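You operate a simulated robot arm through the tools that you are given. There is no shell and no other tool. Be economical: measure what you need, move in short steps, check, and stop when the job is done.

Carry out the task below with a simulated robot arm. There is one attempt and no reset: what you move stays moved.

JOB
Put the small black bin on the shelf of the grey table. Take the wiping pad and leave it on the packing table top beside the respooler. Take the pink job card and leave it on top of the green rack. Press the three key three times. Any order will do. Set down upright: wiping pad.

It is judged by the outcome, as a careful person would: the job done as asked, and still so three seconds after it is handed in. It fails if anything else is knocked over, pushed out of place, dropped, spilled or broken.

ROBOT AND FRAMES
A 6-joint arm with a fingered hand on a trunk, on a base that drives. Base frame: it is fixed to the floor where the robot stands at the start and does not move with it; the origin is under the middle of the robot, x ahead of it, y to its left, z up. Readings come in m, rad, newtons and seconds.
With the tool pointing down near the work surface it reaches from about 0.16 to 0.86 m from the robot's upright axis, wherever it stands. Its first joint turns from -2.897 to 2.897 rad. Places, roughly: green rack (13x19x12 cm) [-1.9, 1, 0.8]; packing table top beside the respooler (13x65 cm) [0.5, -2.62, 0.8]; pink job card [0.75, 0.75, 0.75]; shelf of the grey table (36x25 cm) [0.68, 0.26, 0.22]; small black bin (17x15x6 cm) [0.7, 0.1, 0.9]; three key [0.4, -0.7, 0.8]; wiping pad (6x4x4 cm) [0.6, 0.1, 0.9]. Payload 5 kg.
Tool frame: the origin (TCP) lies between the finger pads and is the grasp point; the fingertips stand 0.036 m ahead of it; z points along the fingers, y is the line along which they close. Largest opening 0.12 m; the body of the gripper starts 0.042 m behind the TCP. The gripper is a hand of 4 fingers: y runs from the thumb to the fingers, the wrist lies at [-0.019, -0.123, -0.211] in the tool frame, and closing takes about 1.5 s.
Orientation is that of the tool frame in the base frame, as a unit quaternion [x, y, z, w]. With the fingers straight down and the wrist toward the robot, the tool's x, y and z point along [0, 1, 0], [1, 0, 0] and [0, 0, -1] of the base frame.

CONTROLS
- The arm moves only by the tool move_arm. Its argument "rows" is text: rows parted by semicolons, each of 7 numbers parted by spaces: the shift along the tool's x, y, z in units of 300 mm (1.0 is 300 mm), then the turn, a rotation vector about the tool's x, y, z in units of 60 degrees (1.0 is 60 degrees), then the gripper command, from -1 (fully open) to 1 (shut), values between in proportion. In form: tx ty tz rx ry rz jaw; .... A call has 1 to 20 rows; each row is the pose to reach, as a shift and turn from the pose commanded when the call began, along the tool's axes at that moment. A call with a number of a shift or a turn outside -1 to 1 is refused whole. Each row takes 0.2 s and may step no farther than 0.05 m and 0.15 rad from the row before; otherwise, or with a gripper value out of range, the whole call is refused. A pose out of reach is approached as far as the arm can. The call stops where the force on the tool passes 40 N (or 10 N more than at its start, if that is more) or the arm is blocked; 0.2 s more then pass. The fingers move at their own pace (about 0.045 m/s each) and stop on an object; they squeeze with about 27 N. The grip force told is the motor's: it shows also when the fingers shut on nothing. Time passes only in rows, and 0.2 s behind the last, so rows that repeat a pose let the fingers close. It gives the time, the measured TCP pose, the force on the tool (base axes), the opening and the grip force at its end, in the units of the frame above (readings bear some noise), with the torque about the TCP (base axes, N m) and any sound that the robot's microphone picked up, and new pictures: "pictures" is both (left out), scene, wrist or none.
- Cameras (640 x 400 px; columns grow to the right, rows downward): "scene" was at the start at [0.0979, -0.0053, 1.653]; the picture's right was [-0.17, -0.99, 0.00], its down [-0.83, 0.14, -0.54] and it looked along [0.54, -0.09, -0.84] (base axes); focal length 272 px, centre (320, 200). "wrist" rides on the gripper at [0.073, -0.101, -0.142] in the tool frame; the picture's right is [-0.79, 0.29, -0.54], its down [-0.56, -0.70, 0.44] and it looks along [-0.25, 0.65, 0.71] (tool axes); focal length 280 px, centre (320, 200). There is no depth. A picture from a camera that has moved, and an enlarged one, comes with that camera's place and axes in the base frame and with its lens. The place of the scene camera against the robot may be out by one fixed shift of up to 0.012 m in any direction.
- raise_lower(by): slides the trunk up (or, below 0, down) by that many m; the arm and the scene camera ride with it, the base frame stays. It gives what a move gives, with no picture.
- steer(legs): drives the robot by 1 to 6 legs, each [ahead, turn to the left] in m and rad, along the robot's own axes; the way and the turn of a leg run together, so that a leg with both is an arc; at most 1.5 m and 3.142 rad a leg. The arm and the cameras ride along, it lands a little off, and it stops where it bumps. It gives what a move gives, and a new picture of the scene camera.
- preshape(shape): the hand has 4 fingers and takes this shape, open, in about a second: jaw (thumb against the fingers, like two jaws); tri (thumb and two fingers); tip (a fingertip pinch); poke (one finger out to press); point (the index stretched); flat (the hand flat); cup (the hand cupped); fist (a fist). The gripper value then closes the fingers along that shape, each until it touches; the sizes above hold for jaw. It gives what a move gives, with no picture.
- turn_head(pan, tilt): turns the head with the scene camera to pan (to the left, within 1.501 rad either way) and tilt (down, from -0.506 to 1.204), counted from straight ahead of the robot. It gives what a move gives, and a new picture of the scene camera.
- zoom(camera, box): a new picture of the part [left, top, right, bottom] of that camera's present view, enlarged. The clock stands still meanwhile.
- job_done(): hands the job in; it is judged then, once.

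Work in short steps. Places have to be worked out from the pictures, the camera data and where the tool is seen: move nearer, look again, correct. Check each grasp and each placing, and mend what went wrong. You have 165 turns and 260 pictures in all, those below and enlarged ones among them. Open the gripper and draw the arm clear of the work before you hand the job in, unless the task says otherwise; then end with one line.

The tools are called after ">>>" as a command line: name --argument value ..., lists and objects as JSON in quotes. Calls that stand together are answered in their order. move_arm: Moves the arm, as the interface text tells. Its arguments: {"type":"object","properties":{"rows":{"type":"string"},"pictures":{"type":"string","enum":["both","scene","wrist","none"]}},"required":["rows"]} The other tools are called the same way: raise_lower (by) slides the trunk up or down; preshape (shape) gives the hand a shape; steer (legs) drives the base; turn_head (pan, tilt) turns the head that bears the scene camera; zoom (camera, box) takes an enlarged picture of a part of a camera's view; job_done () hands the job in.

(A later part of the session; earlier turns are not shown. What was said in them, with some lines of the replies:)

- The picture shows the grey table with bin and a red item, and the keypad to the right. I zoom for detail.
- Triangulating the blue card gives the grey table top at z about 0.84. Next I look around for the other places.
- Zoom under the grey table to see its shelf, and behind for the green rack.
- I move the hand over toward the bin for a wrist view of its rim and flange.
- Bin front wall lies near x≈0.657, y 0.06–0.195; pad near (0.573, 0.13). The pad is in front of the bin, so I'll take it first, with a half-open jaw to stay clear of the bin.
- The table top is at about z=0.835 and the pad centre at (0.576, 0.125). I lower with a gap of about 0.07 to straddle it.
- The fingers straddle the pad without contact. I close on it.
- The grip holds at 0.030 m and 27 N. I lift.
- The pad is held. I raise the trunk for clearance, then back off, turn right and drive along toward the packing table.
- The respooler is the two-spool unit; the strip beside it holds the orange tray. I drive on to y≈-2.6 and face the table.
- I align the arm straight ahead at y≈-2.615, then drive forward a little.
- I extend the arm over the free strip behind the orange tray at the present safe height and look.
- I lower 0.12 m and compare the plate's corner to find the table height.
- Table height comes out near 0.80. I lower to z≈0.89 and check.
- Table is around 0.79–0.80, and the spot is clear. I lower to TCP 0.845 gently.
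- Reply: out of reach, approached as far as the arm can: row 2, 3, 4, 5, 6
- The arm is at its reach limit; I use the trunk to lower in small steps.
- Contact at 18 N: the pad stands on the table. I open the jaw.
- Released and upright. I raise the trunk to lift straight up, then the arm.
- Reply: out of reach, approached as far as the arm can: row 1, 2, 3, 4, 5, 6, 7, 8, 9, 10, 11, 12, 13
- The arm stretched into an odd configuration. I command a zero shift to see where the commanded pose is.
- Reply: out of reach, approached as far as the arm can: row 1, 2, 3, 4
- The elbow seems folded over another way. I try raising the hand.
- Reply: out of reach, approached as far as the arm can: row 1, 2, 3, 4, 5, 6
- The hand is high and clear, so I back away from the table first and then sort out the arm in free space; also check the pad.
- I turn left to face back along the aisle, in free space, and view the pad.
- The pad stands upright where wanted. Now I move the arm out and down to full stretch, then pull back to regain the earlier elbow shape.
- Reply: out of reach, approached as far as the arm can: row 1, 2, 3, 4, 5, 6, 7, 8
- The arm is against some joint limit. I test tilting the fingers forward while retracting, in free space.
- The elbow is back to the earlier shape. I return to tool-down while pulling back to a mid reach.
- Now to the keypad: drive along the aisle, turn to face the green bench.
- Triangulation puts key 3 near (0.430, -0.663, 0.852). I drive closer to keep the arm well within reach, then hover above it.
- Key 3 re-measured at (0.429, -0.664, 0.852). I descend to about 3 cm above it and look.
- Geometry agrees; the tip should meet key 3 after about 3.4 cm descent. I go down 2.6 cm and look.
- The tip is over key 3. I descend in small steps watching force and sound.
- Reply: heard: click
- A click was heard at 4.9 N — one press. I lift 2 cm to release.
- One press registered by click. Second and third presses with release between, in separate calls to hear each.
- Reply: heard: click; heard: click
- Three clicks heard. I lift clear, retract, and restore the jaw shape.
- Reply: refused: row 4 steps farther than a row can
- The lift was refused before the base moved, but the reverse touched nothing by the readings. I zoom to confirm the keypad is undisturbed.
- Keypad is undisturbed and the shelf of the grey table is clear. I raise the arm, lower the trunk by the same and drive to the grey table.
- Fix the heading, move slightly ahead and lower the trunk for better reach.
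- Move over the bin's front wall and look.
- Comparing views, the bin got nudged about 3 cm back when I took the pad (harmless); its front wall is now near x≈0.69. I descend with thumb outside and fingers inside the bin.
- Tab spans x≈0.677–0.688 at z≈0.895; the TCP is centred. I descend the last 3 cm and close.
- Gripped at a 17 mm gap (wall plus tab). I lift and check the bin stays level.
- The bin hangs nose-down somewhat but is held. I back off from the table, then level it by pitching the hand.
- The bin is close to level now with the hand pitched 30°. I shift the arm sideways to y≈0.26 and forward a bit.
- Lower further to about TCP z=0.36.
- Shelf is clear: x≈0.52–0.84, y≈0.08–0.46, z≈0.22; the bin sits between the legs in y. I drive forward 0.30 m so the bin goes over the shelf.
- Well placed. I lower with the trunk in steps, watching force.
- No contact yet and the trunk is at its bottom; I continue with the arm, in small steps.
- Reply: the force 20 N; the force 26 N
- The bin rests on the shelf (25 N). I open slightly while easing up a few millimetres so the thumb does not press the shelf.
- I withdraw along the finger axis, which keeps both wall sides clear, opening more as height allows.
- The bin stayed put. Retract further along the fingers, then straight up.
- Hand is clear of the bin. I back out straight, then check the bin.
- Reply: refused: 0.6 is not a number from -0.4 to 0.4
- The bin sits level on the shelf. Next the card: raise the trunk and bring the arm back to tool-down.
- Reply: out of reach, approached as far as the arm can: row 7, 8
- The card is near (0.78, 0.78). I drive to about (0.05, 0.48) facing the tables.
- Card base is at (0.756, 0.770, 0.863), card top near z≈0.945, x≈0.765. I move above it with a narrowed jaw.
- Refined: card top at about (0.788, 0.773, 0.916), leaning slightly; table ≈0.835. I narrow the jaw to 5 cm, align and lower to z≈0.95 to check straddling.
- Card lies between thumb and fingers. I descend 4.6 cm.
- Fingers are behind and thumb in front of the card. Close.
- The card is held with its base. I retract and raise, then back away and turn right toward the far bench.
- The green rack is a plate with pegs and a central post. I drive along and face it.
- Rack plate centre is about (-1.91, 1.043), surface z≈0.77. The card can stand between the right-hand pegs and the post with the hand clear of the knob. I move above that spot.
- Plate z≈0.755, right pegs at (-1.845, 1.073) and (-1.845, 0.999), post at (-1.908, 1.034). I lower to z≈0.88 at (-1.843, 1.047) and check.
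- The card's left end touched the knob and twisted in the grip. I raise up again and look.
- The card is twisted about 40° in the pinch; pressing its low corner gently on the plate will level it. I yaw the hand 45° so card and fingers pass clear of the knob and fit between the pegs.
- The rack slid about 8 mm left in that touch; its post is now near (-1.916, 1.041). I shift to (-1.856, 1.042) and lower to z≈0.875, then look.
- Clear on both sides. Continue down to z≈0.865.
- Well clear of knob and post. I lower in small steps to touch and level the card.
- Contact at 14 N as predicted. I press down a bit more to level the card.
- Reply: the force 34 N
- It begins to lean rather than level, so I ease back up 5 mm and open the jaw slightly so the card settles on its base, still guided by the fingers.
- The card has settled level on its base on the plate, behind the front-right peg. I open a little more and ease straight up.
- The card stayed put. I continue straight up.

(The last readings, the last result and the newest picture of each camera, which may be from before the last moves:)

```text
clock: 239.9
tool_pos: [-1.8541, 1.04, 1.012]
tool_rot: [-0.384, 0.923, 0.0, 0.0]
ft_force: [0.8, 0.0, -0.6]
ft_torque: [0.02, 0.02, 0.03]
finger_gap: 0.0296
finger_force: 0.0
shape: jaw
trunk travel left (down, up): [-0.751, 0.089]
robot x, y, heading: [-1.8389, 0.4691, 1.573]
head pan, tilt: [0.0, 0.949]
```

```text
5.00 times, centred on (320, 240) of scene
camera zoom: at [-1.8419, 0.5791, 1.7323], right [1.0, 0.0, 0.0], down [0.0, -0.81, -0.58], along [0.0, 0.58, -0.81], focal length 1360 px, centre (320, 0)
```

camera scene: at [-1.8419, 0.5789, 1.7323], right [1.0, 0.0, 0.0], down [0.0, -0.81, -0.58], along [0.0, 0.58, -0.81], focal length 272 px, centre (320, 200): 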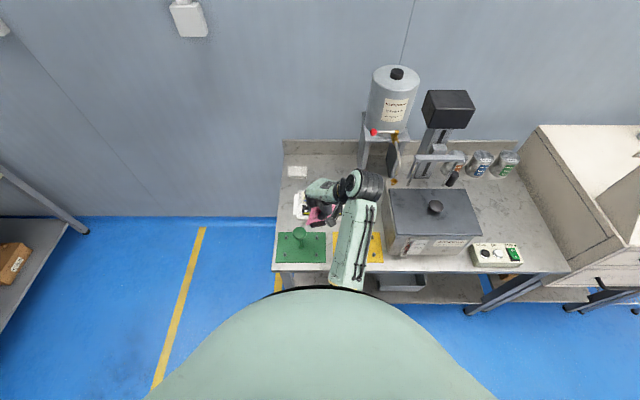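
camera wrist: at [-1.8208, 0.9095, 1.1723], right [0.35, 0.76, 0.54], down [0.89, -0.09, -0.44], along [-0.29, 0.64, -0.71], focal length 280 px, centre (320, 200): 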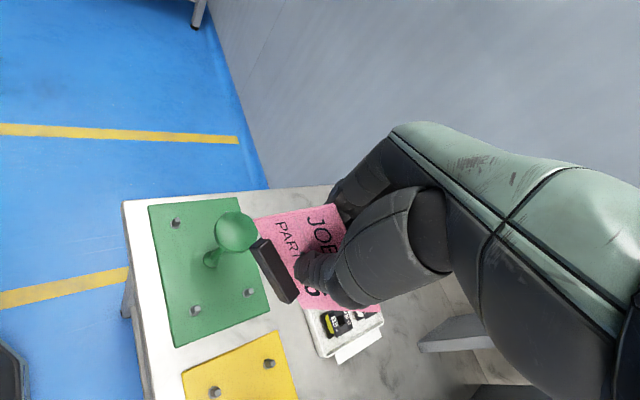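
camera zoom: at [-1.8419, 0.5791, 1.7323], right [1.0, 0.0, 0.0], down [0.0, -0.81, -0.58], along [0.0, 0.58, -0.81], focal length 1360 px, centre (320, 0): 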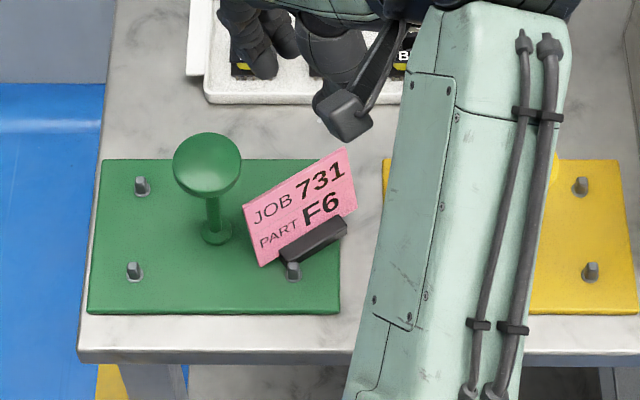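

The card stands on the rack plate, released. I raise slightly, back away, and open the hand fully.

>>> move_arm --rows "0 0 -0.1 0 0 0 0.5; 0 0 -0.2 0 0 0 0.5; 0 0 -0.2 0 0 0 0.5" --pictures "none"

>>> steer --legs '[[-0.5, 0]]'

>>> move_arm --rows "0 0 0 0 0 0 -1; 0 0 0 0 0 0 -1; 0 0 0 0 0 0 -1; 0 0 0 0 0 0 -1; 0 0 0 0 0 0 -1; 0 0 0 0 0 0 -1; 0 0 0 0 0 0 -1" --pictures "none"

>>> turn_head --pan 0.0 --tilt 0.7

>>> zoom --camera "scene" --box '[260, 140, 400, 240]'

```text
clock: 240.7
tool_pos: [-1.8557, 1.0402, 1.0725]
tool_rot: [-0.384, 0.923, -0.001, 0.001]
ft_force: [-0.8, -0.5, -0.2]
ft_torque: [0.02, -0.02, 0.01]
finger_gap: 0.0296
finger_force: 0.1
shape: jaw
trunk travel left (down, up): [-0.751, 0.089]
robot x, y, heading: [-1.8384, 0.469, 1.578]
head pan, tilt: [0.0, 0.949]
```

```text
clock: 243.9
tool_pos: [-1.8486, 0.5336, 1.0712]
tool_rot: [-0.379, 0.925, 0.0, 0.0]
ft_force: [0.2, -0.9, -0.2]
ft_torque: [-0.03, -0.04, 0.03]
finger_gap: 0.0298
finger_force: 0.0
shape: jaw
trunk travel left (down, up): [-0.751, 0.089]
robot x, y, heading: [-1.8434, -0.037, 1.56]
head pan, tilt: [0.0, 0.949]
camera scene: at [-1.8417, 0.0739, 1.7323], right [1.0, -0.01, 0.0], down [-0.01, -0.81, -0.58], along [0.0, 0.58, -0.81], focal length 272 px, centre (320, 200)
```

scene: 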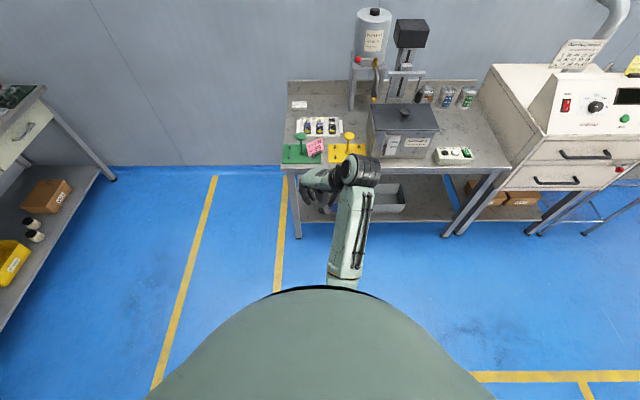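

```text
clock: 245.5
tool_pos: [-1.8488, 0.5345, 1.0714]
tool_rot: [-0.379, 0.925, 0.001, 0.0]
ft_force: [-0.2, 0.1, -0.2]
ft_torque: [0.02, -0.02, 0.04]
finger_gap: 0.1195
finger_force: 0.1
shape: jaw
trunk travel left (down, up): [-0.751, 0.089]
robot x, y, heading: [-1.8424, -0.0358, 1.555]
head pan, tilt: [0.0, 0.949]
```

```text
clock: 246.3
tool_pos: [-1.8498, 0.5345, 1.0712]
tool_rot: [-0.379, 0.925, 0.001, 0.0]
ft_force: [0.8, -0.1, 0.0]
ft_torque: [-0.02, 0.02, 0.02]
finger_gap: 0.1193
finger_force: 0.1
shape: jaw
trunk travel left (down, up): [-0.751, 0.089]
robot x, y, heading: [-1.8423, -0.0359, 1.561]
head pan, tilt: [0.0, 0.7]
camera scene: at [-1.8416, 0.0858, 1.752], right [1.0, -0.01, 0.0], down [-0.01, -0.64, -0.76], along [0.01, 0.76, -0.64], focal length 272 px, centre (320, 200)
```

scene: 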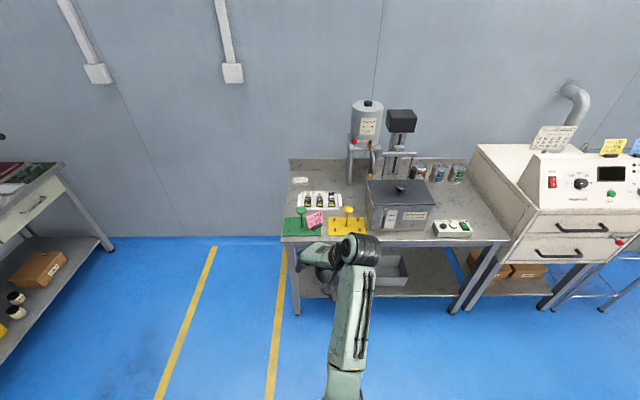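

```text
4.00 times, centred on (330, 190) of scene
camera zoom: at [-1.8416, 0.0858, 1.752], right [1.0, -0.01, 0.0], down [-0.01, -0.64, -0.76], along [0.01, 0.76, -0.64], focal length 1088 px, centre (280, 240)
```

zoom: 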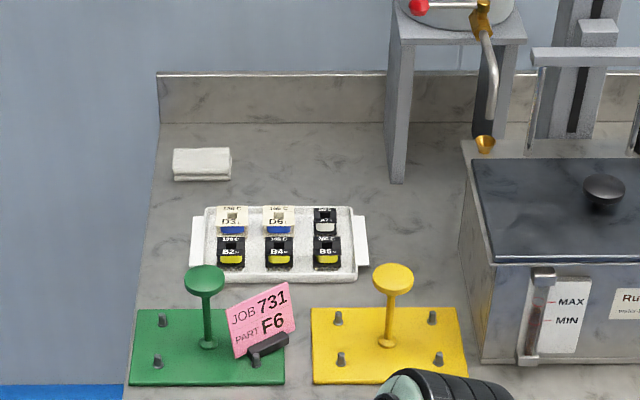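

The card stands on the green rack, and each of the other three parts was checked after it was done: bin on the shelf, pad upright, three clicks. The arm is clear and open, so I hand in.

>>> job_done

```text
The job is handed in.
```

The job is handed in. The bin is on the grey table's shelf, the wiping pad stands upright beside the respooler, and the pink card stands on the green rack. The three key was pressed three times, with a click heard each time. While I was placing the card it caught the rack's knob and slid the green rack about 8 mm to the left, and I did not move it back.
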